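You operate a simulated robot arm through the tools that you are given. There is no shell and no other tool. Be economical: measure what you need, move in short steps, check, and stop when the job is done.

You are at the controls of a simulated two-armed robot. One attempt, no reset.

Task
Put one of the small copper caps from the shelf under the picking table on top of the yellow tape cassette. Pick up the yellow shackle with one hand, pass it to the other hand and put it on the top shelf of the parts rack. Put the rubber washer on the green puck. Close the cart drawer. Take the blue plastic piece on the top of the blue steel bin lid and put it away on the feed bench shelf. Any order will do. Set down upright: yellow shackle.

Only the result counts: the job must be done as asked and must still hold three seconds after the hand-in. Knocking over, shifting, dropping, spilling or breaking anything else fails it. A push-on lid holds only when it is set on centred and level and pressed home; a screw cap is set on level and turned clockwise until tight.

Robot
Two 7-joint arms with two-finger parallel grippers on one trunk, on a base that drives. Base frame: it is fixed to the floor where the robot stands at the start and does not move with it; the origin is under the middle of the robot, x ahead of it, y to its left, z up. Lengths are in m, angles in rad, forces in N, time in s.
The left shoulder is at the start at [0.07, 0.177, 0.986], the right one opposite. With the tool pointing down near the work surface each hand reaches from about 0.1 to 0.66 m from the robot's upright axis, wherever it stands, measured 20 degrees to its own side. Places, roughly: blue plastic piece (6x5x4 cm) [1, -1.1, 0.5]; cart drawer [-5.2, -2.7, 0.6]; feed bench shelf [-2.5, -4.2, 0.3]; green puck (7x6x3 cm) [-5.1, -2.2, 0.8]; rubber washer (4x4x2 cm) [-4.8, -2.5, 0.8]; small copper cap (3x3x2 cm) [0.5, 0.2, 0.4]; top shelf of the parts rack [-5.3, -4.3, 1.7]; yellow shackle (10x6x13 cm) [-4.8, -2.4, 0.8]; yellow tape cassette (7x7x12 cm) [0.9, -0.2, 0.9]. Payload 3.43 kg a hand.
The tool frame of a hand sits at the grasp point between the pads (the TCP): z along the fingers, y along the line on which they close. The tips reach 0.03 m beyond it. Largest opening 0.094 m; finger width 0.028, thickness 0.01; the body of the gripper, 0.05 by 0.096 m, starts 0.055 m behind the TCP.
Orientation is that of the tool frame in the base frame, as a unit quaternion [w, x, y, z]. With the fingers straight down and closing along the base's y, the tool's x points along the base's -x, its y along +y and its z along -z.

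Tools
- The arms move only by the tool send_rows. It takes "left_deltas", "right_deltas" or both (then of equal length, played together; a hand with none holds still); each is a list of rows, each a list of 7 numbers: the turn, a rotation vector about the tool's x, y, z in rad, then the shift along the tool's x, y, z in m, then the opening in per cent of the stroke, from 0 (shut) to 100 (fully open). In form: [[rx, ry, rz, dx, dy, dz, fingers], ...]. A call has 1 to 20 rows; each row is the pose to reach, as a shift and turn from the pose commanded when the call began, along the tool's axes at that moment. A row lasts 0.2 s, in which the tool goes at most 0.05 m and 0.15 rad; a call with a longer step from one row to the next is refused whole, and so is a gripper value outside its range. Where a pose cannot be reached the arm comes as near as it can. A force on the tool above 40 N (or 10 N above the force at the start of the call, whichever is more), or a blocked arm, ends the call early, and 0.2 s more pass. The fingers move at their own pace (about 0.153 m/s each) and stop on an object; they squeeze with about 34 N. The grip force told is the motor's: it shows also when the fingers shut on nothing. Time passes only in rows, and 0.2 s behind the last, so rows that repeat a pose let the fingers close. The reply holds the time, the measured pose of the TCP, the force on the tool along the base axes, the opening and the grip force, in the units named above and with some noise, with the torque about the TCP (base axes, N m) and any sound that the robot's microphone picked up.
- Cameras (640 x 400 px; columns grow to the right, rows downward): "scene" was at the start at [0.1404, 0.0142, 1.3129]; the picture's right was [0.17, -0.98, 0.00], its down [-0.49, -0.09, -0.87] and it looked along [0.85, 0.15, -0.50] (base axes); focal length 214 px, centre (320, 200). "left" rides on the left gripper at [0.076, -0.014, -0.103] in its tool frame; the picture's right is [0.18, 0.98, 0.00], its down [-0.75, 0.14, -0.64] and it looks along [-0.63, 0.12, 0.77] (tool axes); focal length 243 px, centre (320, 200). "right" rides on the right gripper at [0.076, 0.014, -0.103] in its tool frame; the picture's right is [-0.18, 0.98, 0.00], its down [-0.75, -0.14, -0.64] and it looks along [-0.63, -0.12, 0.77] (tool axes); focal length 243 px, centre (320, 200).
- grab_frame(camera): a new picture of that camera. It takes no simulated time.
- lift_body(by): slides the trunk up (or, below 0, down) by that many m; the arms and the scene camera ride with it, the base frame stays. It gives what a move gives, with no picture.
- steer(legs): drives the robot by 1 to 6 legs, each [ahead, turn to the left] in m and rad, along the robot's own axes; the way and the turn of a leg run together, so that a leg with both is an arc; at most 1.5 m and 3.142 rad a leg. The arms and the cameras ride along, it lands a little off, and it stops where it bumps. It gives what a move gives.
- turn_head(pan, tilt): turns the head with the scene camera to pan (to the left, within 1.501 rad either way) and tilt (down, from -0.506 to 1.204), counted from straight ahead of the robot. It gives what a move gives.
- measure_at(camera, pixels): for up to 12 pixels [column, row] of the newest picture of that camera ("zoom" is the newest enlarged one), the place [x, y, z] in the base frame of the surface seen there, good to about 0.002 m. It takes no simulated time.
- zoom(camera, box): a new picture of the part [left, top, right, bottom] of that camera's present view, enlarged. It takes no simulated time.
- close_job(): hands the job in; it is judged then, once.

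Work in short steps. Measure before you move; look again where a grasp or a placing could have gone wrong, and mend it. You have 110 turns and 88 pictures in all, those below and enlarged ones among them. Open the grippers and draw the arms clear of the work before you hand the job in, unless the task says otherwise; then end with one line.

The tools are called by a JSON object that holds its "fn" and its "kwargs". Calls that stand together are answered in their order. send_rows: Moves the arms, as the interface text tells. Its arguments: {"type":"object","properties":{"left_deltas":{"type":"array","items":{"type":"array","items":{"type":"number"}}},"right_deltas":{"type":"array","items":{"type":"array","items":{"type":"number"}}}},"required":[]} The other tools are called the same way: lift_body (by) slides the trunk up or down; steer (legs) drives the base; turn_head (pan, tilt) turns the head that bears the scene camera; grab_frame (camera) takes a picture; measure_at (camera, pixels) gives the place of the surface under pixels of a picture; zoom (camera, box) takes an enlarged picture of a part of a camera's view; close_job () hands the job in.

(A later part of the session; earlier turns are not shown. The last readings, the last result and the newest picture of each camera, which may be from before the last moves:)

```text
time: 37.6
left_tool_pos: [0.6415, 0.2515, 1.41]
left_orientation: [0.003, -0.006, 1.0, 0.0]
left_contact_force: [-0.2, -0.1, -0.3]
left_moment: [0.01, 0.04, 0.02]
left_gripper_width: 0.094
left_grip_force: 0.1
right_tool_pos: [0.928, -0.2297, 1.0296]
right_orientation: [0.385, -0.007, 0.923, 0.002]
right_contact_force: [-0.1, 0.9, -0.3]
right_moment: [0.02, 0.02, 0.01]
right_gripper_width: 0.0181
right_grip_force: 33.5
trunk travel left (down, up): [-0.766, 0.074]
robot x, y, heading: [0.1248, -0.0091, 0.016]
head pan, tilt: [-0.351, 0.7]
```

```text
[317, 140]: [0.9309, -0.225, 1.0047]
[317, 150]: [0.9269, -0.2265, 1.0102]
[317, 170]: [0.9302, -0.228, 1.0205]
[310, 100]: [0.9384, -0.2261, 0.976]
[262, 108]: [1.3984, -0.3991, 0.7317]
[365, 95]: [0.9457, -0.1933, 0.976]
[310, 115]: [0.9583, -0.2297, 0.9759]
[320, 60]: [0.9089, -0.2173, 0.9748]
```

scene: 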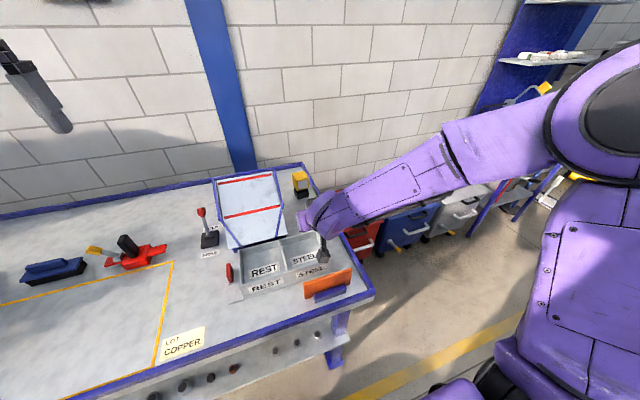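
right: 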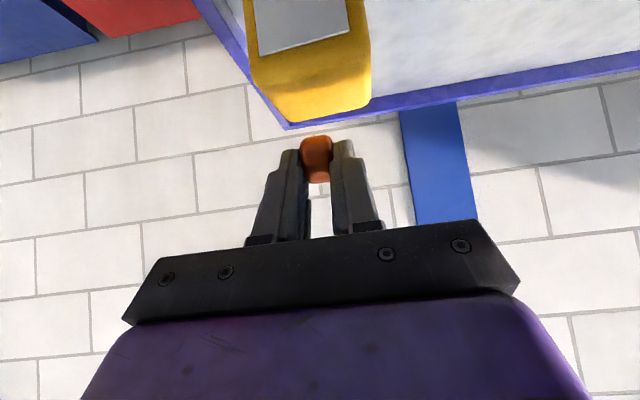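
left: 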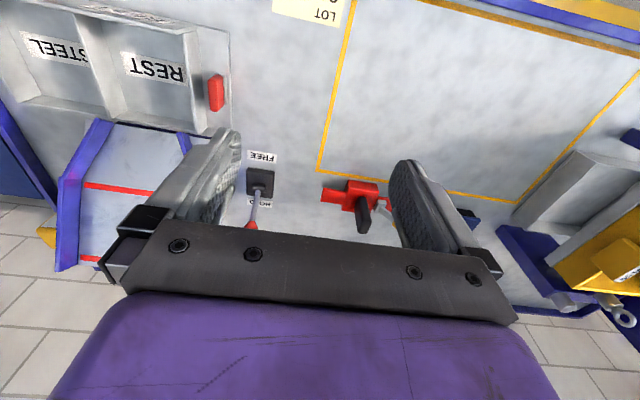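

Cap bottom is near z 0.999 and is centred over the top. I'll descend 2.1 cm, then creep until contact.

{"fn": "send_rows", "kwargs": {"right_deltas": [[0, 0, 0, 0.005, 0, 0.005, 0], [0, 0, 0, 0.01, 0, 0.01, 0], [0, 0, 0, 0.0148, 0, 0.0148, 0], [0, 0, 0, 0.0148, 0, 0.0148, 0]]}}

{"fn": "zoom", "kwargs": {"camera": "right", "box": [220, 60, 412, 180]}}

{"fn": "measure_at", "kwargs": {"camera": "zoom", "pixels": [[320, 255], [320, 265], [320, 275], [320, 240], [320, 220], [240, 300], [400, 270]]}}

```text
time: 38.6
left_tool_pos: [0.641, 0.2527, 1.4111]
left_orientation: [0.003, -0.005, 1.0, 0.0]
left_contact_force: [-0.6, 0.4, 1.0]
left_moment: [-0.01, 0.0, 0.01]
left_gripper_width: 0.0942
left_grip_force: 0.1
right_tool_pos: [0.9268, -0.2283, 1.0086]
right_orientation: [0.385, -0.006, 0.923, 0.002]
right_contact_force: [-0.1, -0.3, -0.1]
right_moment: [0.01, 0.01, -0.04]
right_gripper_width: 0.0177
right_grip_force: 33.9
trunk travel left (down, up): [-0.766, 0.074]
robot x, y, heading: [0.1236, -0.0105, 0.013]
head pan, tilt: [-0.351, 0.7]
```

```text
3.33 times, centred on (316, 120) of right
```

zoom: 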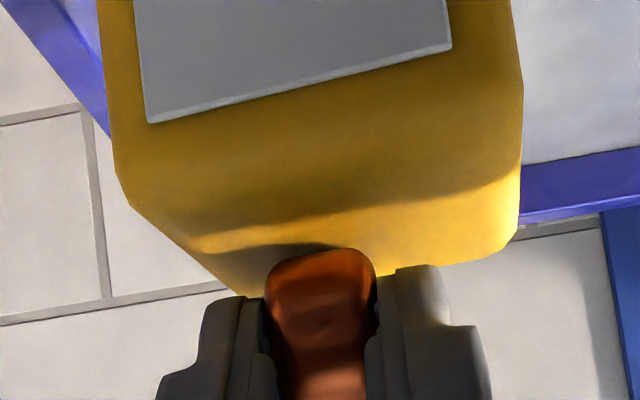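

```text
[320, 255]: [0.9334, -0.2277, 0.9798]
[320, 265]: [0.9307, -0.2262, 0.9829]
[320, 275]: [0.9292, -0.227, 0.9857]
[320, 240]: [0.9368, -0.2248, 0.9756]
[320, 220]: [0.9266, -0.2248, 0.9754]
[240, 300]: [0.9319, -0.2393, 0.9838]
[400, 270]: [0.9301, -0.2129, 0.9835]
```

About 2 mm gap remains. I'll lower 2.5 mm gently and read the force.

{"fn": "send_rows", "kwargs": {"right_deltas": [[0, 0, 0, 0.0007, 0, 0.0007, 0], [0, 0, 0, 0.0013, 0, 0.0013, 0], [0, 0, 0, 0.0018, 0, 0.0018, 0]]}}

```text
time: 39.4
left_tool_pos: [0.6404, 0.2514, 1.4107]
left_orientation: [0.004, -0.004, 1.0, 0.001]
left_contact_force: [0.0, -0.2, -0.7]
left_moment: [-0.06, -0.02, -0.03]
left_gripper_width: 0.0941
left_grip_force: 0.0
right_tool_pos: [0.9277, -0.2292, 1.0064]
right_orientation: [0.386, -0.006, 0.923, 0.003]
right_contact_force: [-0.2, -0.8, 1.2]
right_moment: [-0.02, -0.03, 0.02]
right_gripper_width: 0.018
right_grip_force: 33.5
trunk travel left (down, up): [-0.766, 0.074]
robot x, y, heading: [0.1231, -0.0104, 0.01]
head pan, tilt: [-0.351, 0.7]
```

Light contact (about 1 N). I'll go 1 mm lower and open gradually.

{"fn": "send_rows", "kwargs": {"right_deltas": [[0, 0, 0, 0.0007, 0, 0.0007, 0], [0, 0, 0, 0.0007, 0, 0.0007, 18], [0, 0, 0, 0.0007, 0, 0.0007, 21], [0, 0, 0, 0.0007, 0, 0.0007, 24], [0, 0, 0, 0.0007, 0, 0.0007, 30], [0, 0, 0, 0.0007, 0, 0.0007, 40], [0, 0, 0, 0.0007, 0, 0.0007, 40]]}}

{"fn": "zoom", "kwargs": {"camera": "right", "box": [220, 60, 412, 180]}}

```text
time: 41.0
left_tool_pos: [0.6388, 0.2517, 1.4113]
left_orientation: [0.005, -0.005, 1.0, 0.0]
left_contact_force: [-0.5, 0.4, 0.2]
left_moment: [0.0, 0.03, 0.0]
left_gripper_width: 0.0942
left_grip_force: 0.1
right_tool_pos: [0.9268, -0.2272, 1.0053]
right_orientation: [0.386, -0.006, 0.922, 0.002]
right_contact_force: [-0.5, -1.4, 5.4]
right_moment: [0.04, -0.06, -0.03]
right_gripper_width: 0.0367
right_grip_force: 0.0
trunk travel left (down, up): [-0.766, 0.074]
robot x, y, heading: [0.1224, -0.0091, 0.014]
head pan, tilt: [-0.351, 0.7]
```

```text
3.33 times, centred on (316, 120) of right
```

zoom: 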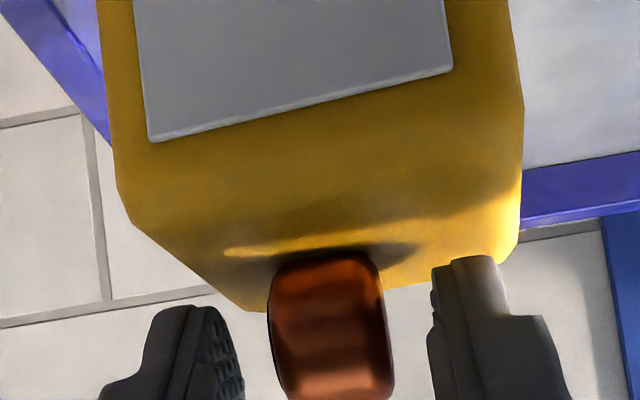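

The cap rests alone on the cassette between open fingers. I'll withdraw along the finger axis.

{"fn": "send_rows", "kwargs": {"right_deltas": [[0, 0, 0, -0.002, 0, -0.002, 50], [0, 0, 0, -0.002, 0, -0.01, 50], [0, 0, 0, -0.002, 0, -0.03, 50], [0, 0, 0, -0.002, 0, -0.06, 50], [0, 0, 0, -0.002, 0, -0.1, 50], [0, 0, 0, -0.002, 0, -0.14, 50], [0, 0, 0, -0.002, 0, -0.18, 50]]}}

{"fn": "grab_frame", "kwargs": {"camera": "right"}}

```text
time: 42.6
left_tool_pos: [0.6386, 0.2522, 1.4112]
left_orientation: [0.005, -0.005, 1.0, 0.0]
left_contact_force: [-0.6, 0.0, 0.0]
left_moment: [-0.01, -0.04, -0.02]
left_gripper_width: 0.0939
left_grip_force: 0.1
right_tool_pos: [0.7966, -0.229, 1.1346]
right_orientation: [0.385, -0.006, 0.923, 0.001]
right_contact_force: [-0.7, 1.1, -0.1]
right_moment: [0.02, -0.02, 0.04]
right_gripper_width: 0.0465
right_grip_force: 0.0
trunk travel left (down, up): [-0.766, 0.074]
robot x, y, heading: [0.1216, -0.009, 0.013]
head pan, tilt: [-0.351, 0.7]
```

```text
54 pictures are left
```

right: 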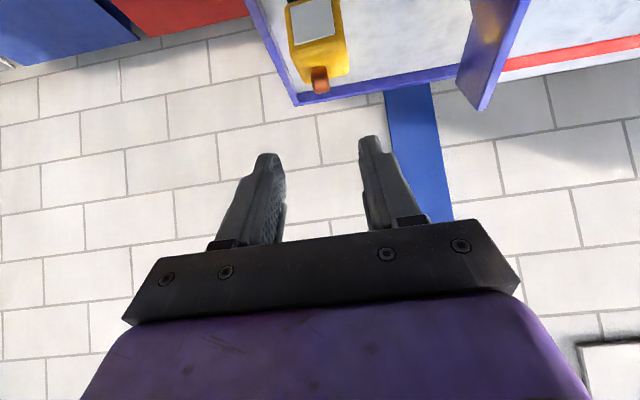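

The cap stays on the cassette at (320,80). I'll back out, turn toward the bins and look.

{"fn": "steer", "kwargs": {"legs": [[-0.45, 0], [0, -1.2], [0.75, 0], [0, 1.2]]}}

{"fn": "turn_head", "kwargs": {"pan": 0.0, "tilt": 0.6}}

{"fn": "grab_frame", "kwargs": {"camera": "scene"}}

```text
time: 54.8
left_tool_pos: [0.4675, -0.4315, 1.409]
left_orientation: [0.004, 0.002, 1.0, 0.0]
left_contact_force: [0.7, -0.5, 0.3]
left_moment: [0.03, 0.02, 0.0]
left_gripper_width: 0.094
left_grip_force: 0.1
right_tool_pos: [0.619, -0.9136, 1.1329]
right_orientation: [0.385, -0.001, 0.923, 0.0]
right_contact_force: [0.8, -0.1, 0.4]
right_moment: [-0.04, 0.01, 0.0]
right_gripper_width: 0.047
right_grip_force: 0.0
trunk travel left (down, up): [-0.766, 0.074]
robot x, y, heading: [-0.0545, -0.6917, 0.003]
head pan, tilt: [-0.351, 0.7]
```

```text
time: 55.6
left_tool_pos: [0.4665, -0.431, 1.4094]
left_orientation: [0.004, 0.002, 1.0, 0.0]
left_contact_force: [0.3, 0.3, 0.1]
left_moment: [-0.04, 0.01, 0.03]
left_gripper_width: 0.094
left_grip_force: 0.1
right_tool_pos: [0.619, -0.9138, 1.133]
right_orientation: [0.385, -0.001, 0.923, 0.0]
right_contact_force: [0.2, 0.7, 0.2]
right_moment: [0.0, 0.01, -0.04]
right_gripper_width: 0.0467
right_grip_force: 0.1
trunk travel left (down, up): [-0.766, 0.074]
robot x, y, heading: [-0.0554, -0.6875, -0.001]
head pan, tilt: [0.0, 0.6]
```

```text
53 pictures are left
```

scene: 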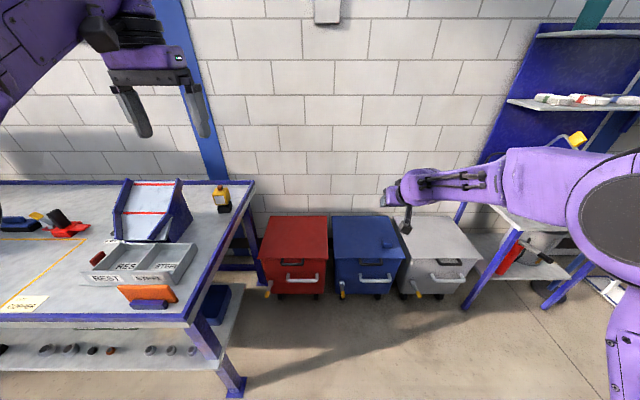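

{"fn": "zoom", "kwargs": {"camera": "scene", "box": [310, 200, 438, 280]}}

{"fn": "measure_at", "kwargs": {"camera": "zoom", "pixels": [[385, 200], [385, 222], [345, 205], [425, 205], [385, 235], [300, 270], [330, 265], [300, 325], [345, 225], [410, 190]]}}

{"fn": "zoom", "kwargs": {"camera": "scene", "box": [202, 172, 250, 202]}}

```text
5.00 times, centred on (374, 240) of scene
```

zoom: 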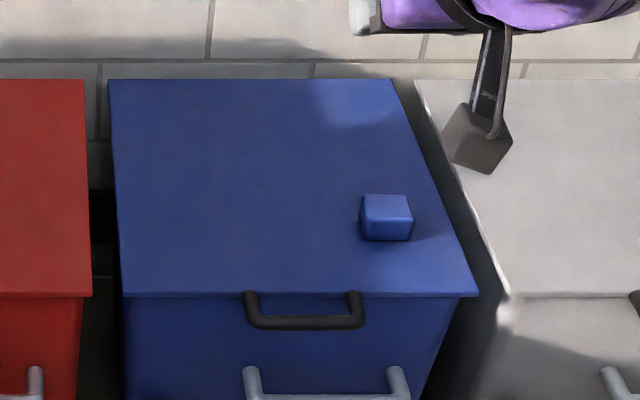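

```text
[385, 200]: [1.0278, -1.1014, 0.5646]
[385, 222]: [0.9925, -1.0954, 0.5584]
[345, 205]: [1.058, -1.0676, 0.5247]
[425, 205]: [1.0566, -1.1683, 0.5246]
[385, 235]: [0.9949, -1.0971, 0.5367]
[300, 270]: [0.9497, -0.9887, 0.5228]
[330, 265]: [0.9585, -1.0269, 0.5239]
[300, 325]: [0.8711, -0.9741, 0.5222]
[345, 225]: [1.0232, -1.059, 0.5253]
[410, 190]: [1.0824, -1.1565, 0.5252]
```

```text
13.33 times, centred on (226, 187) of scene
```

zoom: 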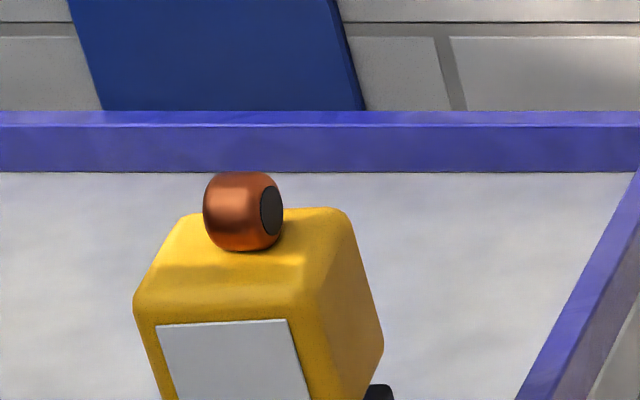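

The cap is stable on the cassette. The blue piece is centred at (1.017, -1.099), z 0.525–0.565. I'll drive to about (0.40, -0.92) facing it and lower the trunk.

{"fn": "steer", "kwargs": {"legs": [[0, -0.472], [0.5, 0], [0, 0.472]]}}

{"fn": "lift_body", "kwargs": {"by": -0.35}}

{"fn": "turn_head", "kwargs": {"pan": -0.1, "tilt": 0.85}}

{"fn": "grab_frame", "kwargs": {"camera": "scene"}}

```text
time: 61.4
left_tool_pos: [0.9204, -0.6548, 1.4107]
left_orientation: [0.003, -0.006, 1.0, 0.001]
left_contact_force: [0.9, 0.3, 0.8]
left_moment: [-0.02, 0.01, 0.0]
left_gripper_width: 0.0941
left_grip_force: 0.0
right_tool_pos: [1.079, -1.1362, 1.1326]
right_orientation: [0.385, -0.006, 0.923, 0.002]
right_contact_force: [0.7, 1.4, 0.3]
right_moment: [0.01, 0.0, 0.0]
right_gripper_width: 0.0474
right_grip_force: 0.1
trunk travel left (down, up): [-0.766, 0.074]
robot x, y, heading: [0.4024, -0.9175, 0.01]
head pan, tilt: [0.0, 0.6]
```

```text
time: 64.8
left_tool_pos: [0.9193, -0.6541, 1.0604]
left_orientation: [0.002, -0.006, 1.0, 0.0]
left_contact_force: [-0.4, -0.8, 0.6]
left_moment: [0.01, 0.0, -0.01]
left_gripper_width: 0.0942
left_grip_force: 0.0
right_tool_pos: [1.0788, -1.1335, 0.783]
right_orientation: [0.384, -0.006, 0.923, 0.002]
right_contact_force: [-0.2, -0.1, 0.1]
right_moment: [-0.04, 0.0, -0.02]
right_gripper_width: 0.0472
right_grip_force: 0.0
trunk travel left (down, up): [-0.416, 0.424]
robot x, y, heading: [0.4038, -0.9215, 0.013]
head pan, tilt: [0.0, 0.6]
```

```text
time: 65.5
left_tool_pos: [0.9203, -0.6557, 1.0596]
left_orientation: [0.004, -0.006, 1.0, 0.0]
left_contact_force: [-0.1, 0.0, 0.6]
left_moment: [0.01, 0.0, -0.02]
left_gripper_width: 0.094
left_grip_force: 0.0
right_tool_pos: [1.079, -1.1356, 0.7824]
right_orientation: [0.385, -0.007, 0.923, 0.003]
right_contact_force: [0.2, -0.8, 0.0]
right_moment: [0.01, -0.02, 0.0]
right_gripper_width: 0.047
right_grip_force: 0.0
trunk travel left (down, up): [-0.416, 0.424]
robot x, y, heading: [0.4012, -0.9168, 0.01]
head pan, tilt: [-0.099, 0.85]
```

```text
50 pictures are left
```

scene: 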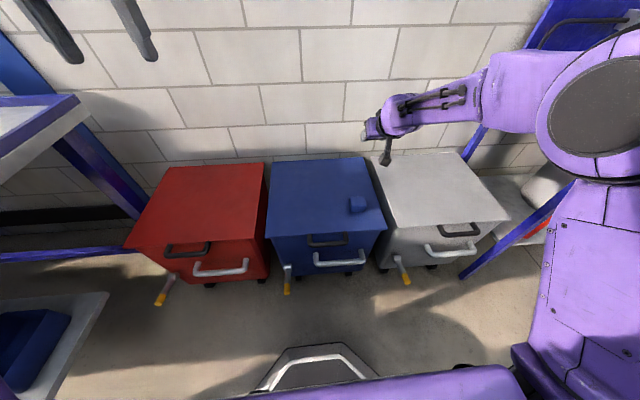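

Clear approach. I'll move to hover over the piece with the tilt reduced to 30° and the fingers fully open.

{"fn": "send_rows", "kwargs": {"right_deltas": [[0, 0.065, 0, 0.034, 0.009, 0.009, 100], [0, 0.131, 0, 0.068, 0.018, 0.018, 100], [0, 0.196, 0, 0.103, 0.028, 0.027, 100], [0, 0.262, 0, 0.137, 0.037, 0.0354, 100], [0, 0.262, 0, 0.137, 0.037, 0.0354, 100], [0, 0.262, 0, 0.137, 0.037, 0.0354, 100]]}}

{"fn": "grab_frame", "kwargs": {"camera": "right"}}

{"fn": "measure_at", "kwargs": {"camera": "right", "pixels": [[320, 115], [320, 140], [300, 130], [340, 130], [320, 90]]}}

```text
time: 66.9
left_tool_pos: [0.9193, -0.6535, 1.0598]
left_orientation: [0.003, -0.006, 1.0, 0.0]
left_contact_force: [0.5, -0.2, -0.1]
left_moment: [0.01, 0.0, -0.03]
left_gripper_width: 0.0939
left_grip_force: 0.1
right_tool_pos: [1.0069, -1.1001, 0.6598]
right_orientation: [0.262, -0.007, 0.965, 0.001]
right_contact_force: [0.7, 0.5, -0.3]
right_moment: [0.01, 0.0, -0.01]
right_gripper_width: 0.094
right_grip_force: 0.1
trunk travel left (down, up): [-0.416, 0.424]
robot x, y, heading: [0.3995, -0.9172, 0.012]
head pan, tilt: [-0.099, 0.85]
```

```text
49 pictures are left
```

right: 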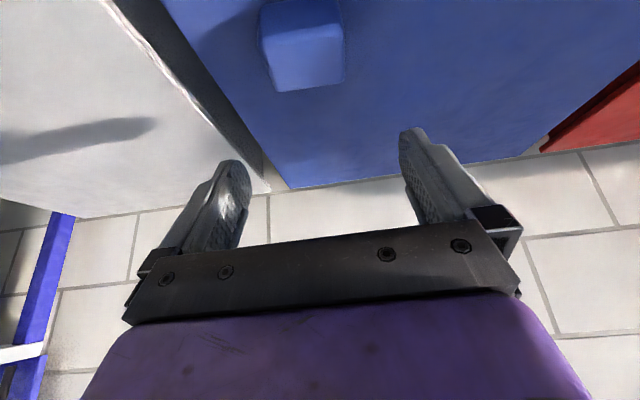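

```text
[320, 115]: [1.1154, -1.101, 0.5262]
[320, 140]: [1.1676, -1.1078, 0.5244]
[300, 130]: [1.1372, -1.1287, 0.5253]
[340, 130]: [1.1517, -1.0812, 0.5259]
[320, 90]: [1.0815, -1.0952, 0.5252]
```

{"fn": "measure_at", "kwargs": {"camera": "right", "pixels": [[305, 55], [275, 70], [335, 65], [305, 83], [305, 32], [268, 50], [343, 45]]}}

```text
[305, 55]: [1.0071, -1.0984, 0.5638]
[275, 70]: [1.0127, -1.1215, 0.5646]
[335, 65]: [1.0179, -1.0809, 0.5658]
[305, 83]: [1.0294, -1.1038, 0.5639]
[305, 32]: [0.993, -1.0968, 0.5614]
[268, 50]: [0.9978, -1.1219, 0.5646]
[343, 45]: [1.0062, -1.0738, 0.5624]
```

The piece centre is (1.013, -1.100), under the fingers. I'll descend 9.8 cm and close.

{"fn": "send_rows", "kwargs": {"right_deltas": [[0, 0, 0, 0.0154, 0, 0.0287, 100], [0, 0, 0, 0.0308, 0, 0.0573, 100], [0, 0, 0, 0.0462, 0, 0.086, 100], [0, 0, 0, 0.0462, 0, 0.086, 100], [0, 0, 0, 0.0462, 0, 0.086, 50], [0, 0, 0, 0.0462, 0, 0.086, 0], [0, 0, 0, 0.0462, 0, 0.086, 0]]}}

{"fn": "grab_frame", "kwargs": {"camera": "right"}}

```text
time: 68.5
left_tool_pos: [0.9193, -0.6541, 1.0607]
left_orientation: [0.004, -0.005, 1.0, 0.001]
left_contact_force: [0.6, -0.8, 0.0]
left_moment: [0.03, -0.02, 0.01]
left_gripper_width: 0.0939
left_grip_force: 0.0
right_tool_pos: [1.0122, -1.101, 0.5629]
right_orientation: [0.262, -0.007, 0.965, 0.001]
right_contact_force: [0.6, 0.3, 1.1]
right_moment: [0.04, -0.01, -0.02]
right_gripper_width: 0.0607
right_grip_force: 33.8
trunk travel left (down, up): [-0.416, 0.424]
robot x, y, heading: [0.4016, -0.9177, 0.011]
head pan, tilt: [-0.099, 0.85]
```

```text
48 pictures are left
```

right: 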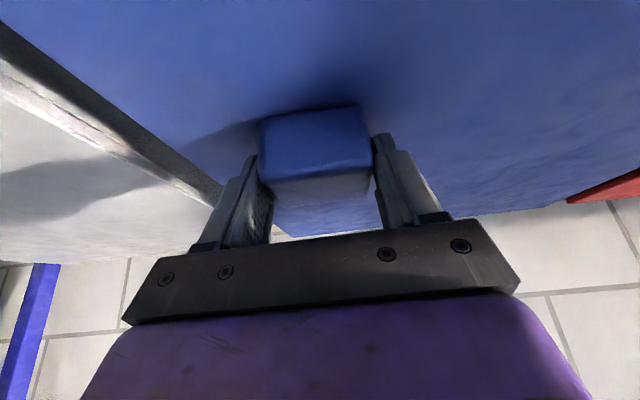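

Gripped (61 mm, 34 N). I'll lift 20 cm and draw in 15 cm, then back away.

{"fn": "send_rows", "kwargs": {"right_deltas": [[0, 0, 0, -0.015, 0, -0.026, 0], [0, 0, 0, -0.035, 0, -0.06, 0], [0, 0, 0, -0.055, 0, -0.095, 0], [0, 0, 0, -0.075, 0, -0.13, 0], [0, 0, 0, -0.1, 0, -0.173, 0], [0, 0, 0, -0.06, 0, -0.198, 0], [0, 0, 0, -0.015, 0, -0.22, 0], [0, 0, 0, 0.03, 0, -0.248, 0], [0, 0, 0, 0.03, 0, -0.248, 0]]}}

{"fn": "steer", "kwargs": {"legs": [[-0.6, 0], [0, -2.2]]}}

{"fn": "turn_head", "kwargs": {"pan": 0.0, "tilt": 0.25}}

{"fn": "grab_frame", "kwargs": {"camera": "scene"}}

```text
refused: row 8 steps farther than a row can; nothing moved
```

```text
time: 77.1
left_tool_pos: [-0.2664, -1.5032, 1.06]
left_orientation: [0.002, 0.88, 0.475, -0.003]
left_contact_force: [0.3, -0.6, 0.3]
left_moment: [-0.01, 0.01, 0.01]
left_gripper_width: 0.0941
left_grip_force: 0.0
right_tool_pos: [-0.6892, -1.3307, 0.5619]
right_orientation: [0.123, 0.849, 0.459, -0.231]
right_contact_force: [-0.7, 0.1, -0.2]
right_moment: [0.03, -0.04, 0.0]
right_gripper_width: 0.0608
right_grip_force: 34.2
trunk travel left (down, up): [-0.416, 0.424]
robot x, y, heading: [-0.1966, -0.927, -2.154]
head pan, tilt: [-0.099, 0.85]
```

```text
time: 78.1
left_tool_pos: [-0.2658, -1.5039, 1.0587]
left_orientation: [0.001, 0.88, 0.474, -0.003]
left_contact_force: [-0.8, 0.1, 0.2]
left_moment: [-0.02, -0.02, -0.02]
left_gripper_width: 0.094
left_grip_force: 0.1
right_tool_pos: [-0.6881, -1.3306, 0.5623]
right_orientation: [0.124, 0.848, 0.46, -0.23]
right_contact_force: [-0.5, 0.7, -0.8]
right_moment: [-0.02, 0.03, -0.01]
right_gripper_width: 0.0609
right_grip_force: 33.6
trunk travel left (down, up): [-0.416, 0.424]
robot x, y, heading: [-0.1968, -0.9261, -2.148]
head pan, tilt: [0.0, 0.25]
```

```text
47 pictures are left
```

scene: 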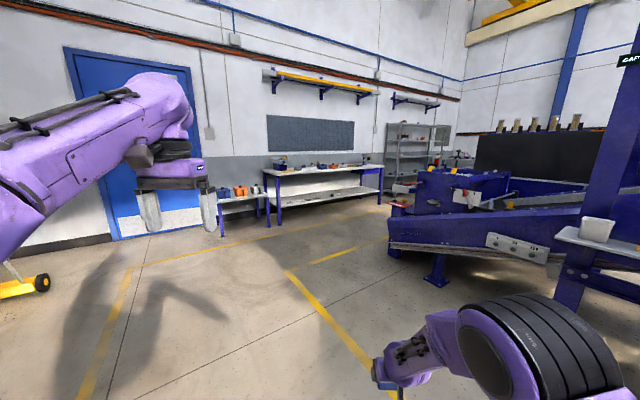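

The lift was refused, but the piece came away in the grip with the drive (61 mm still held). The feed bench appears at (320,180); I'll lift the hand now and measure the bench.

{"fn": "send_rows", "kwargs": {"right_deltas": [[0, 0, 0, -0.015, 0, -0.026, 0], [0, 0, 0, -0.035, 0, -0.06, 0], [0, 0, 0, -0.055, 0, -0.095, 0], [0, 0, 0, -0.075, 0, -0.13, 0], [0, 0, 0, -0.1, 0, -0.165, 0], [0, 0, 0, -0.06, 0, -0.18, 0], [0, 0, 0, -0.02, 0, -0.2, 0], [0, 0, 0, 0.02, 0, -0.22, 0]]}}

{"fn": "zoom", "kwargs": {"camera": "scene", "box": [200, 130, 456, 290]}}

{"fn": "measure_at", "kwargs": {"camera": "scene", "pixels": [[278, 172], [378, 166], [320, 170], [280, 205], [380, 190], [330, 196], [225, 200], [268, 196], [245, 230], [390, 250], [405, 190]]}}

```text
time: 79.9
left_tool_pos: [-0.2703, -1.501, 1.0604]
left_orientation: [0.003, 0.88, 0.474, -0.003]
left_contact_force: [-0.5, 0.8, -0.2]
left_moment: [-0.02, -0.1, 0.01]
left_gripper_width: 0.0942
left_grip_force: 0.1
right_tool_pos: [-0.6212, -1.2214, 0.7307]
right_orientation: [0.111, 0.855, 0.466, -0.197]
right_contact_force: [-0.4, 1.0, -1.3]
right_moment: [0.01, -0.06, 0.02]
right_gripper_width: 0.0605
right_grip_force: 34.2
right hand out of reach, approached as far as the arm can: row 8
trunk travel left (down, up): [-0.416, 0.424]
robot x, y, heading: [-0.1972, -0.9276, -2.149]
head pan, tilt: [0.0, 0.25]
```

```text
2.50 times, centred on (328, 210) of scene
```

zoom: 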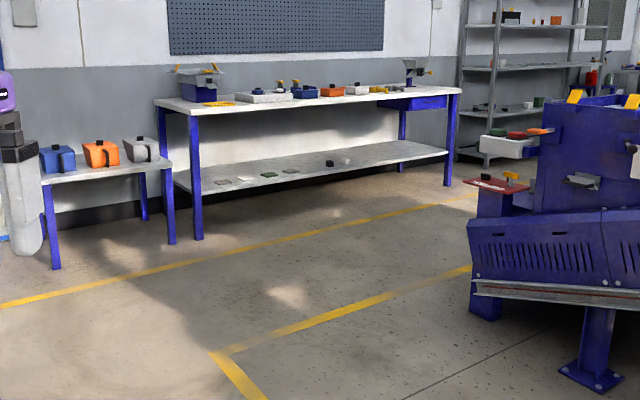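

```text
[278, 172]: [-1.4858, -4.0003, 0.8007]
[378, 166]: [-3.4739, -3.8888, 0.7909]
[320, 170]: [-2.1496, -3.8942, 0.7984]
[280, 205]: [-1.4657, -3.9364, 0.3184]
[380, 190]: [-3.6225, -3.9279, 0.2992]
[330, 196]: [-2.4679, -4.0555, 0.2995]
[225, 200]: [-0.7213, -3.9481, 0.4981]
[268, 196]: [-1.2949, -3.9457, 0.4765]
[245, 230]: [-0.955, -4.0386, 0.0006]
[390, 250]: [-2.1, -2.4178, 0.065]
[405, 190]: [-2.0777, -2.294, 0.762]
```

The bench top is at 0.80, its shelf at z 0.30, front edge y≈-3.9, x from -1.45 to -3.6. I'll drive along the aisle to about (-2.72, -2.95), facing the bench.

{"fn": "steer", "kwargs": {"legs": [[1.2, 0.006], [1.2, 0], [0, -1.0], [1.22, 0], [0, 1.571]]}}

{"fn": "turn_head", "kwargs": {"pan": 0.0, "tilt": 0.6}}

{"fn": "grab_frame", "kwargs": {"camera": "scene"}}

```text
time: 103.7
left_tool_pos: [-2.5122, -3.4085, 1.0602]
left_orientation: [0.003, 0.727, 0.687, -0.003]
left_contact_force: [0.6, -0.1, 0.5]
left_moment: [-0.03, -0.02, 0.0]
left_gripper_width: 0.0938
left_grip_force: 0.2
right_tool_pos: [-2.9575, -3.3424, 0.7324]
right_orientation: [0.156, 0.704, 0.673, -0.165]
right_contact_force: [-0.2, -0.3, -1.6]
right_moment: [-0.02, 0.02, 0.0]
right_gripper_width: 0.0608
right_grip_force: 34.4
trunk travel left (down, up): [-0.416, 0.424]
robot x, y, heading: [-2.738, -2.8701, -1.625]
head pan, tilt: [0.0, 0.25]
```

```text
time: 104.6
left_tool_pos: [-2.5115, -3.4082, 1.0624]
left_orientation: [0.002, 0.727, 0.687, -0.003]
left_contact_force: [0.1, 0.0, -0.6]
left_moment: [0.03, 0.03, 0.0]
left_gripper_width: 0.0941
left_grip_force: 0.0
right_tool_pos: [-2.9577, -3.3419, 0.7332]
right_orientation: [0.156, 0.705, 0.672, -0.165]
right_contact_force: [0.3, -0.5, -1.0]
right_moment: [0.0, 0.02, -0.02]
right_gripper_width: 0.0608
right_grip_force: 33.8
trunk travel left (down, up): [-0.416, 0.424]
robot x, y, heading: [-2.7394, -2.8745, -1.626]
head pan, tilt: [0.0, 0.6]
```

```text
45 pictures are left
```

scene: 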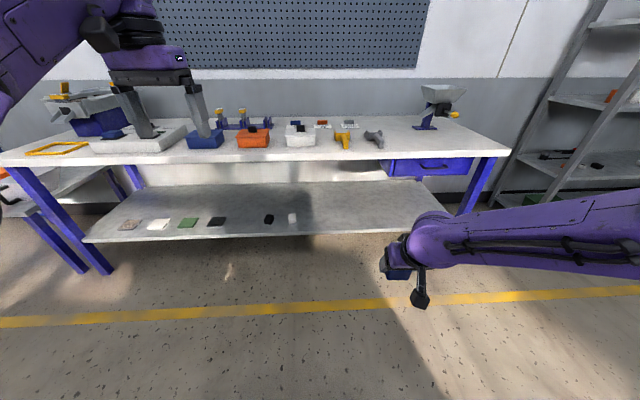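

The shelf is visible with free room right of (292,217). I'll measure it around (340–420, 195–232).

{"fn": "measure_at", "kwargs": {"camera": "scene", "pixels": [[292, 217], [340, 220], [370, 222], [370, 232], [370, 205], [370, 188], [370, 170], [370, 160], [410, 210], [440, 188], [370, 240]]}}

```text
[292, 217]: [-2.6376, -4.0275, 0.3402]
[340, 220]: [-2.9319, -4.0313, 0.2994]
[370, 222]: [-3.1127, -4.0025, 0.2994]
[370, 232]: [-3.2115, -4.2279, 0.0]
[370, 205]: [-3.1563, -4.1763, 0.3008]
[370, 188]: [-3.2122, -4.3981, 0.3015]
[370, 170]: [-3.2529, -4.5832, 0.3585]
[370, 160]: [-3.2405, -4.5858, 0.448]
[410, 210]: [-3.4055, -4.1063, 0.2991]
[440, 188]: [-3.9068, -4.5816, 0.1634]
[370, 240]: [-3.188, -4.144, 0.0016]
```

Free shelf spot: around (-2.98, -3.99), shelf front edge at y -3.93. First I'll raise and draw in the left hand so it clears the bench top, then drive in 0.48 and lower the trunk.

{"fn": "send_rows", "kwargs": {"left_deltas": [[0, 0, 0, 0.02, 0, -0.035, 100], [0, 0, 0, 0.04, 0, -0.07, 100], [0, 0, 0, 0.06, 0, -0.105, 100], [0, 0, 0, 0.08, 0, -0.14, 100], [0, 0, 0, 0.1, 0, -0.175, 100], [0, 0, 0, 0.12, 0, -0.21, 100], [0, 0, 0, 0.14, 0, -0.245, 100], [0, 0, 0, 0.16, 0, -0.28, 100]]}}

{"fn": "lift_body", "kwargs": {"by": -0.2}}

{"fn": "steer", "kwargs": {"legs": [[0.44, 0]]}}

{"fn": "grab_frame", "kwargs": {"camera": "scene"}}

```text
time: 106.4
left_tool_pos: [-2.5256, -3.3195, 1.1121]
left_orientation: [0.002, 0.727, 0.687, -0.002]
left_contact_force: [0.6, -0.6, -0.7]
left_moment: [-0.01, -0.01, 0.02]
left_gripper_width: 0.094
left_grip_force: 0.0
left hand out of reach, approached as far as the arm can: row 1, 2, 3, 4, 5, 6, 7, 8
right_tool_pos: [-2.9589, -3.3416, 0.7329]
right_orientation: [0.155, 0.706, 0.672, -0.165]
right_contact_force: [0.1, 0.1, -1.0]
right_moment: [0.03, 0.02, 0.01]
right_gripper_width: 0.0612
right_grip_force: 33.8
trunk travel left (down, up): [-0.416, 0.424]
robot x, y, heading: [-2.7407, -2.8731, -1.629]
head pan, tilt: [0.0, 0.6]
```

```text
time: 108.5
left_tool_pos: [-2.5251, -3.3182, 0.91]
left_orientation: [0.002, 0.727, 0.687, -0.003]
left_contact_force: [0.1, -0.2, -0.1]
left_moment: [0.02, 0.02, 0.02]
left_gripper_width: 0.0939
left_grip_force: 0.0
right_tool_pos: [-2.9586, -3.3409, 0.5328]
right_orientation: [0.156, 0.705, 0.672, -0.165]
right_contact_force: [0.4, -0.3, -0.3]
right_moment: [0.03, 0.01, 0.01]
right_gripper_width: 0.0608
right_grip_force: 33.8
trunk travel left (down, up): [-0.216, 0.624]
robot x, y, heading: [-2.7411, -2.8753, -1.625]
head pan, tilt: [0.0, 0.6]
```

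```text
time: 111.2
left_tool_pos: [-2.5437, -3.7571, 0.9102]
left_orientation: [0.002, 0.725, 0.689, -0.002]
left_contact_force: [-0.2, -0.9, 0.0]
left_moment: [0.01, -0.05, -0.02]
left_gripper_width: 0.094
left_grip_force: 0.1
right_tool_pos: [-2.9758, -3.7806, 0.5322]
right_orientation: [0.156, 0.702, 0.675, -0.164]
right_contact_force: [0.3, 0.5, -1.0]
right_moment: [0.0, -0.01, 0.0]
right_gripper_width: 0.0605
right_grip_force: 34.1
trunk travel left (down, up): [-0.216, 0.624]
robot x, y, heading: [-2.7673, -3.312, -1.62]
head pan, tilt: [0.0, 0.6]
```

```text
44 pictures are left
```

scene: 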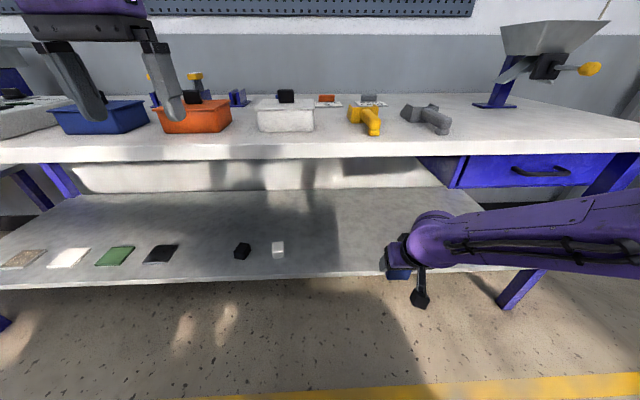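

Hand is in front of the bench at (-2.976, -3.781, 0.532), clear of the drawer. I'll move it forward and down to hover over the shelf spot with 30° tilt.

{"fn": "send_rows", "kwargs": {"right_deltas": [[0, -0.01, 0, -0.017, 0.001, 0.0367, 0], [0, -0.02, 0, -0.034, 0.002, 0.0733, 0], [0, -0.03, 0, -0.051, 0.003, 0.11, 0], [0, -0.045, 0, -0.068, 0.004, 0.1467, 0], [0, -0.055, 0, -0.085, 0.005, 0.1833, 0], [0, -0.065, 0, -0.1022, 0.005, 0.22, 0], [0, -0.065, 0, -0.1022, 0.005, 0.22, 0], [0, -0.065, 0, -0.1022, 0.005, 0.22, 0]]}}

{"fn": "grab_frame", "kwargs": {"camera": "right"}}

{"fn": "grab_frame", "kwargs": {"camera": "scene"}}

```text
time: 113.0
left_tool_pos: [-2.5453, -3.7562, 0.911]
left_orientation: [0.001, 0.724, 0.69, -0.003]
left_contact_force: [-0.8, 0.7, 1.1]
left_moment: [-0.02, -0.02, 0.02]
left_gripper_width: 0.0941
left_grip_force: 0.2
right_tool_pos: [-2.9802, -3.9714, 0.3801]
right_orientation: [0.179, 0.695, 0.671, -0.186]
right_contact_force: [-0.4, -0.3, -1.3]
right_moment: [0.02, 0.02, -0.02]
right_gripper_width: 0.0604
right_grip_force: 34.2
trunk travel left (down, up): [-0.216, 0.624]
robot x, y, heading: [-2.7615, -3.3173, -1.619]
head pan, tilt: [0.0, 0.6]
```

```text
43 pictures are left
```

right: 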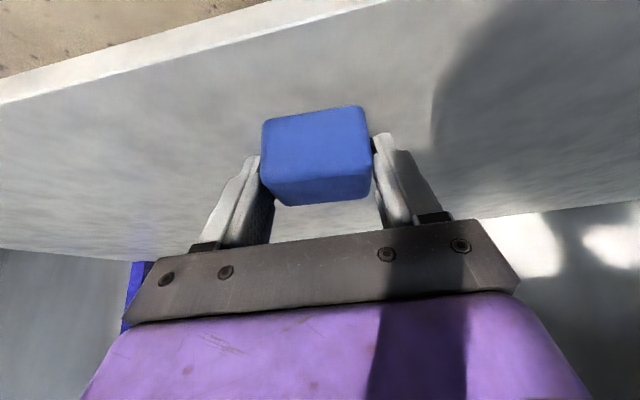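

```text
42 pictures are left
```

scene: 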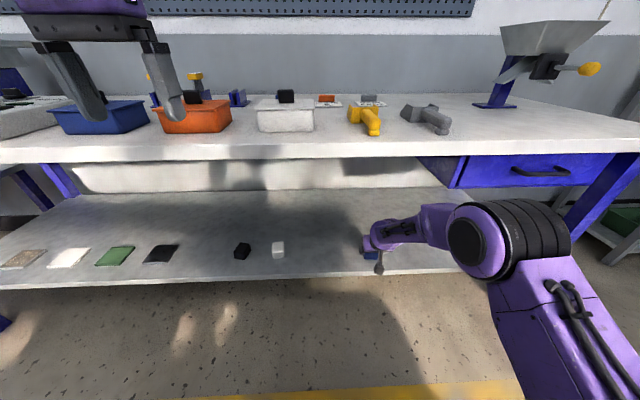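

The piece is over the shelf. I'll go forward 3 cm and down 4 cm to touch.

{"fn": "send_rows", "kwargs": {"right_deltas": [[0, 0, 0, -0.013, 0, 0.0275, 0], [0, 0, 0, -0.01, 0, 0.0383, 0], [0, 0, 0, -0.008, 0, 0.044, 0], [0, 0, 0, -0.006, 0, 0.048, 0], [0, 0, 0, -0.006, 0, 0.048, 0]]}}

{"fn": "grab_frame", "kwargs": {"camera": "right"}}

{"fn": "measure_at", "kwargs": {"camera": "right", "pixels": [[315, 115], [315, 150], [315, 90], [200, 80], [315, 105]]}}

```text
time: 114.2
left_tool_pos: [-2.5454, -3.7558, 0.9121]
left_orientation: [0.003, 0.724, 0.69, -0.003]
left_contact_force: [-0.8, -0.6, 0.4]
left_moment: [0.01, 0.01, 0.0]
left_gripper_width: 0.0939
left_grip_force: 0.2
right_tool_pos: [-2.9822, -4.001, 0.3418]
right_orientation: [0.178, 0.696, 0.67, -0.187]
right_contact_force: [1.2, -0.5, -1.3]
right_moment: [-0.02, 0.01, 0.02]
right_gripper_width: 0.0607
right_grip_force: 33.8
trunk travel left (down, up): [-0.216, 0.624]
robot x, y, heading: [-2.7637, -3.3112, -1.62]
head pan, tilt: [0.0, 0.6]
```

```text
41 pictures are left
```

right: 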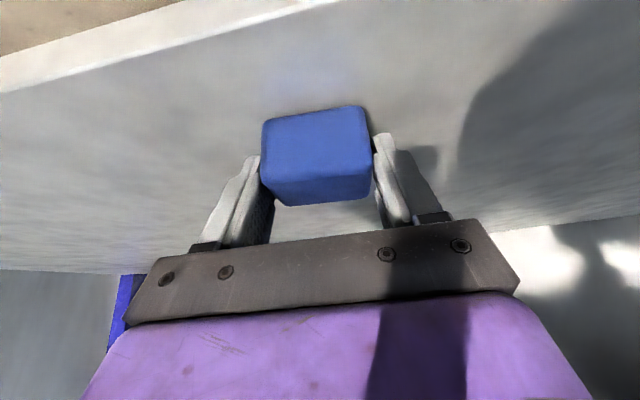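

```text
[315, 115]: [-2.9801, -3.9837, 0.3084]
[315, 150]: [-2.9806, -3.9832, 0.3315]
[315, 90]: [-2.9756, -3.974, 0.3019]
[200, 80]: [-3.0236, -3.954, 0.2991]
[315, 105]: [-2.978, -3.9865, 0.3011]
```

About 3 mm gap. I'll lower, release, and withdraw along the tool axis then back.

{"fn": "send_rows", "kwargs": {"right_deltas": [[0, 0, 0, 0.001, 0, 0.0017, 0], [0, 0, 0, 0.0018, 0, 0.003, 0], [0, 0, 0, 0.0018, 0, 0.003, 70], [0, 0, 0, 0.0018, 0, 0.003, 90], [0, 0, 0, 0.0018, 0, 0.003, 90], [0, 0, 0, 0, 0, -0.02, 90], [0, 0, 0, 0, 0, -0.05, 90], [0, 0, 0, 0, 0, -0.08, 90], [0, 0, 0, 0.03, 0, -0.1, 90], [0, 0, 0, 0.07, 0, -0.125, 90], [0, 0, 0, 0.11, 0, -0.15, 90]]}}

{"fn": "grab_frame", "kwargs": {"camera": "scene"}}

```text
time: 116.6
left_tool_pos: [-2.5443, -3.7546, 0.9104]
left_orientation: [0.003, 0.725, 0.689, -0.003]
left_contact_force: [-0.2, 0.2, -1.1]
left_moment: [0.04, -0.01, -0.02]
left_gripper_width: 0.0941
left_grip_force: 0.1
right_tool_pos: [-2.9717, -3.8286, 0.4187]
right_orientation: [0.178, 0.696, 0.67, -0.188]
right_contact_force: [0.1, 0.6, -0.4]
right_moment: [0.02, 0.03, -0.02]
right_gripper_width: 0.0847
right_grip_force: 0.1
trunk travel left (down, up): [-0.216, 0.624]
robot x, y, heading: [-2.7609, -3.3096, -1.617]
head pan, tilt: [0.0, 0.6]
```

```text
40 pictures are left
```

scene: 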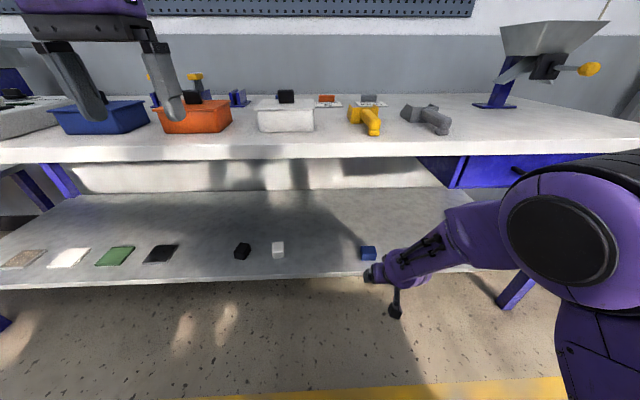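

The blue piece rests on the shelf. I'll back off, turn west toward the cart, raise the trunk and look.

{"fn": "steer", "kwargs": {"legs": [[-0.4, 0], [0, -1.52], [0.7, 0]]}}

{"fn": "lift_body", "kwargs": {"by": 0.4}}

{"fn": "turn_head", "kwargs": {"pan": 0.0, "tilt": 0.4}}

{"fn": "grab_frame", "kwargs": {"camera": "scene"}}

```text
time: 126.3
left_tool_pos: [-3.8846, -3.1267, 0.9106]
left_orientation: [-0.001, 1.0, -0.009, -0.003]
left_contact_force: [0.2, -0.2, -0.7]
left_moment: [0.03, -0.03, -0.01]
left_gripper_width: 0.0937
left_grip_force: 0.1
right_tool_pos: [-3.9702, -2.7003, 0.4179]
right_orientation: [-0.002, 0.966, -0.004, -0.259]
right_contact_force: [-0.4, 0.2, 0.3]
right_moment: [-0.03, 0.0, -0.02]
right_gripper_width: 0.0847
right_grip_force: 0.1
trunk travel left (down, up): [-0.216, 0.624]
robot x, y, heading: [-3.4438, -2.895, 3.122]
head pan, tilt: [0.0, 0.6]
```

```text
time: 130.2
left_tool_pos: [-3.8848, -3.1256, 1.3111]
left_orientation: [0.0, 1.0, -0.01, -0.004]
left_contact_force: [-0.1, 0.0, 0.2]
left_moment: [-0.02, -0.03, 0.01]
left_gripper_width: 0.0938
left_grip_force: 0.0
right_tool_pos: [-3.9709, -2.7, 0.8186]
right_orientation: [-0.002, 0.966, -0.003, -0.258]
right_contact_force: [0.4, 0.8, 0.4]
right_moment: [0.0, -0.01, 0.0]
right_gripper_width: 0.0847
right_grip_force: 0.0
trunk travel left (down, up): [-0.616, 0.224]
robot x, y, heading: [-3.4504, -2.8934, 3.124]
head pan, tilt: [0.0, 0.6]
```

```text
time: 130.9
left_tool_pos: [-3.8837, -3.1257, 1.3103]
left_orientation: [0.0, 1.0, -0.009, -0.003]
left_contact_force: [-0.3, -0.7, 1.2]
left_moment: [-0.01, -0.01, 0.02]
left_gripper_width: 0.0939
left_grip_force: 0.0
right_tool_pos: [-3.9707, -2.6988, 0.8178]
right_orientation: [-0.002, 0.966, -0.004, -0.258]
right_contact_force: [0.0, -0.7, -0.4]
right_moment: [0.03, -0.01, -0.01]
right_gripper_width: 0.0845
right_grip_force: 0.1
trunk travel left (down, up): [-0.616, 0.224]
robot x, y, heading: [-3.4465, -2.8905, 3.123]
head pan, tilt: [0.0, 0.4]
```

```text
39 pictures are left
```

scene: 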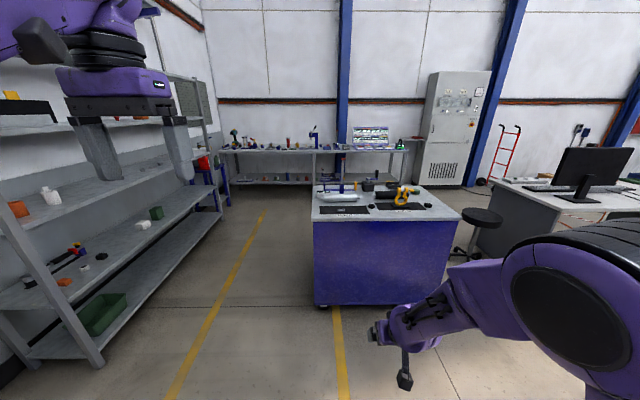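

The blue cart is ahead at (380,240). I'll enlarge its top and measure.

{"fn": "zoom", "kwargs": {"camera": "scene", "box": [290, 170, 474, 285]}}

{"fn": "measure_at", "kwargs": {"camera": "scene", "pixels": [[313, 221], [460, 218], [316, 186], [420, 186], [402, 200], [370, 207], [400, 190], [315, 260], [345, 210]]}}

```text
3.48 times, centred on (382, 228) of scene
```

zoom: 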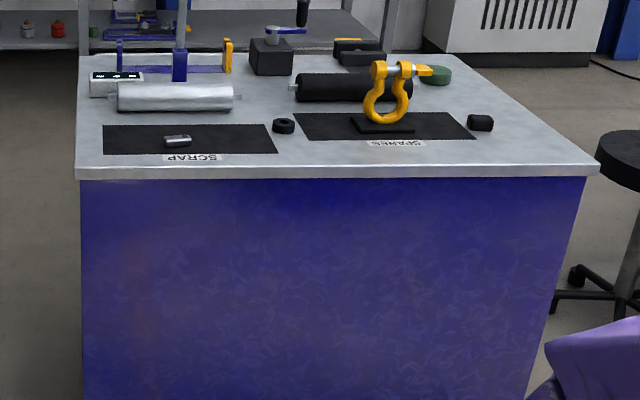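

```text
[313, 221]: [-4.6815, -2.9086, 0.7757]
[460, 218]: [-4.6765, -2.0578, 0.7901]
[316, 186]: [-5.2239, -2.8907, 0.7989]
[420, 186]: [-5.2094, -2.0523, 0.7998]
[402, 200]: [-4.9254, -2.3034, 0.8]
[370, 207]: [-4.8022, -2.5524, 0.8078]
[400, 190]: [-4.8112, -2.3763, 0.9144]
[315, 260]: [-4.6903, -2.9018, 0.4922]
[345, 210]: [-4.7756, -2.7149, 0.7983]
```

Cart: top z 0.80, x -4.68 to about -5.3, y -2.91 to -2.05. Shackle stands near (-4.81, -2.376), washer near (-4.80, -2.552), puck near (-5.1, -2.2). I'll raise the trunk and drive to about (-4.2, -2.55) facing west.

{"fn": "lift_body", "kwargs": {"by": 0.2}}

{"fn": "steer", "kwargs": {"legs": [[0, -0.405], [0.78, 0], [0, 0.424]]}}

{"fn": "turn_head", "kwargs": {"pan": -0.1, "tilt": 0.9}}

{"fn": "grab_frame", "kwargs": {"camera": "scene"}}

```text
time: 133.1
left_tool_pos: [-3.8843, -3.126, 1.5122]
left_orientation: [0.0, 1.0, -0.01, -0.003]
left_contact_force: [-1.3, 0.6, 0.8]
left_moment: [-0.03, -0.01, -0.03]
left_gripper_width: 0.0938
left_grip_force: 0.1
right_tool_pos: [-3.9711, -2.7007, 1.0188]
right_orientation: [-0.002, 0.966, -0.004, -0.259]
right_contact_force: [0.1, 0.0, 0.8]
right_moment: [0.0, -0.02, 0.02]
right_gripper_width: 0.0846
right_grip_force: 0.1
trunk travel left (down, up): [-0.816, 0.024]
robot x, y, heading: [-3.4478, -2.892, 3.123]
head pan, tilt: [0.0, 0.4]
```

```text
time: 139.7
left_tool_pos: [-4.5933, -2.8131, 1.5109]
left_orientation: [0.001, 1.0, -0.001, -0.003]
left_contact_force: [-0.3, 0.3, -0.3]
left_moment: [-0.03, 0.03, -0.03]
left_gripper_width: 0.0938
left_grip_force: 0.1
right_tool_pos: [-4.6881, -2.3875, 1.0192]
right_orientation: [0.0, 0.966, 0.003, -0.257]
right_contact_force: [0.5, 0.6, 0.3]
right_moment: [0.03, 0.0, 0.0]
right_gripper_width: 0.0847
right_grip_force: 0.0
trunk travel left (down, up): [-0.816, 0.024]
robot x, y, heading: [-4.16, -2.5759, 3.143]
head pan, tilt: [0.0, 0.4]
```

```text
time: 140.7
left_tool_pos: [-4.5932, -2.8149, 1.5121]
left_orientation: [0.0, 1.0, -0.001, -0.004]
left_contact_force: [-0.6, 0.2, -0.1]
left_moment: [-0.01, -0.01, 0.0]
left_gripper_width: 0.0938
left_grip_force: 0.1
right_tool_pos: [-4.6872, -2.389, 1.0181]
right_orientation: [0.001, 0.966, 0.004, -0.259]
right_contact_force: [0.3, -0.3, 0.8]
right_moment: [0.01, -0.02, 0.01]
right_gripper_width: 0.0847
right_grip_force: 0.0
trunk travel left (down, up): [-0.816, 0.024]
robot x, y, heading: [-4.1592, -2.5722, 3.144]
head pan, tilt: [-0.099, 0.901]
```

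```text
37 pictures are left
```

scene: 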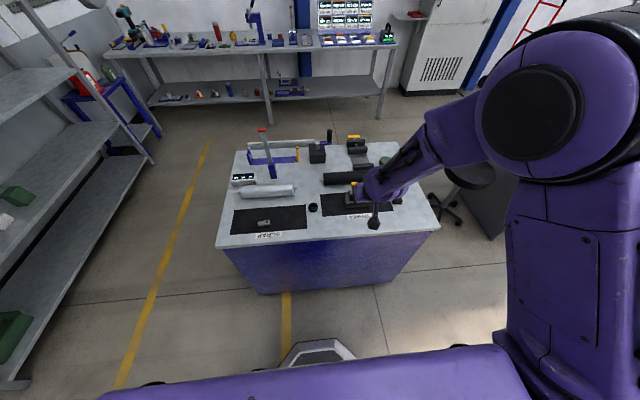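

The right arm hides the shackle from the scene camera. I'll use the right camera and enlarge the cart top.

{"fn": "grab_frame", "kwargs": {"camera": "right"}}

{"fn": "zoom", "kwargs": {"camera": "scene", "box": [224, 120, 416, 240]}}

```text
36 pictures are left
```

right: 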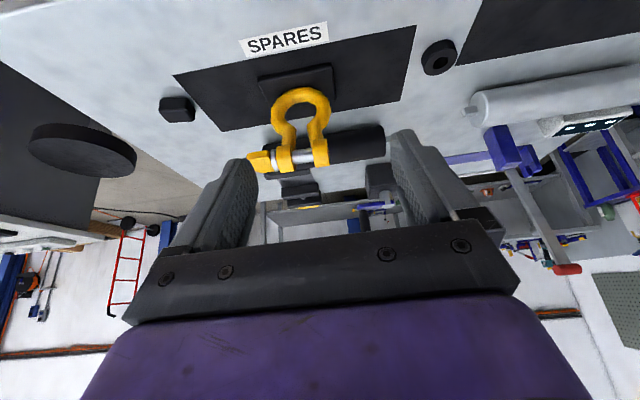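

```text
3.33 times, centred on (320, 180) of scene
```

zoom: 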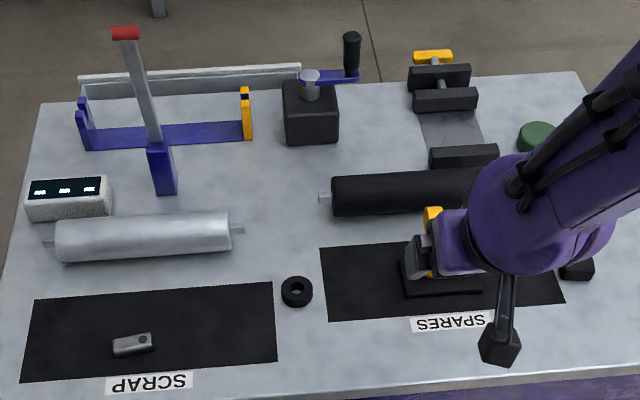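

The open drawer shows behind the cart at zoom (190,80), washer at (297,292), puck at (537,137). I'll measure all of these.

{"fn": "measure_at", "kwargs": {"camera": "zoom", "pixels": [[82, 82], [298, 70], [190, 77], [190, 92], [190, 105], [297, 280], [284, 292], [310, 292], [297, 305], [537, 128], [522, 135], [552, 140]]}}

{"fn": "measure_at", "kwargs": {"camera": "right", "pixels": [[302, 94], [265, 80], [330, 70], [325, 95], [322, 125], [282, 125], [290, 160], [318, 150], [258, 162], [298, 75], [305, 158]]}}

{"fn": "zoom", "kwargs": {"camera": "right", "box": [220, 50, 380, 200]}}

```text
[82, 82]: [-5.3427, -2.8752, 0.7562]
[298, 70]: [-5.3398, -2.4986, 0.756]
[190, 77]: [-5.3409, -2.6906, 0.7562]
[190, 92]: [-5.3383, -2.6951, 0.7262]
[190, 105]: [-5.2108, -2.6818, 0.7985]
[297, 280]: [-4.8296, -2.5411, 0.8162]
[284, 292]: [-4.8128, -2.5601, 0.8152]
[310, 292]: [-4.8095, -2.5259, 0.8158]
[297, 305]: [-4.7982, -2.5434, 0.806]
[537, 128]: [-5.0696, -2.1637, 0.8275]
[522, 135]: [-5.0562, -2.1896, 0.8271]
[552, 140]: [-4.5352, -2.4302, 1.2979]
```

```text
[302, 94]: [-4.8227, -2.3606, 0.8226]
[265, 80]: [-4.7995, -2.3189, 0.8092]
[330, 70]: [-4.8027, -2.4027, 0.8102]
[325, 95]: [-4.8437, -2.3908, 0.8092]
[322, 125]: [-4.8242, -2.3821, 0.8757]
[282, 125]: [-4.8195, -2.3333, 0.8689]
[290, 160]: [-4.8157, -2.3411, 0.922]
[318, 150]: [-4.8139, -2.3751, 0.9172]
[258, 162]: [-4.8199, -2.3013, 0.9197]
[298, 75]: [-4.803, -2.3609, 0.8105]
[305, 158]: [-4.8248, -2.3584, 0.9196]
```

```text
2.67 times, centred on (300, 125) of right
```

zoom: 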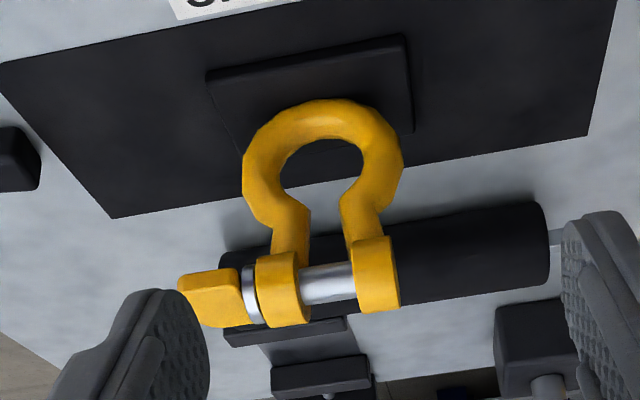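

Shackle: base plate x≈-4.79…-4.85, y -2.32…-2.40, pin at z 0.917, bow in the y–z plane at x -4.82. Washer centre is (-4.811, -2.543), top 0.816. I'll check how far the robot's bumper reaches and see the cart's near edge.

{"fn": "measure_at", "kwargs": {"camera": "scene", "pixels": [[318, 342], [318, 360], [290, 360], [318, 240], [318, 262], [385, 160], [392, 158], [376, 182], [397, 203]]}}

{"fn": "measure_at", "kwargs": {"camera": "right", "pixels": [[177, 110], [375, 150], [385, 140], [265, 160], [300, 190]]}}

```text
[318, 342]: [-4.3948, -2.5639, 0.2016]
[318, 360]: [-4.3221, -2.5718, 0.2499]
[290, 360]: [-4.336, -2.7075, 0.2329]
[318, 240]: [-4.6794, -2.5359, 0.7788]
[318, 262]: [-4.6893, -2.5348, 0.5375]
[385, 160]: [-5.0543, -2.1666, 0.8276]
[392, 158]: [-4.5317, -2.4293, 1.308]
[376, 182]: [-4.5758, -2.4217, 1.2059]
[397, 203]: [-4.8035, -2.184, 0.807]
```

```text
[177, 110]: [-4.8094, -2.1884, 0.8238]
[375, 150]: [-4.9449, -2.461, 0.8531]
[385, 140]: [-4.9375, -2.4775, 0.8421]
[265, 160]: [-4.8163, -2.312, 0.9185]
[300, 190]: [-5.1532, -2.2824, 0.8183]
```

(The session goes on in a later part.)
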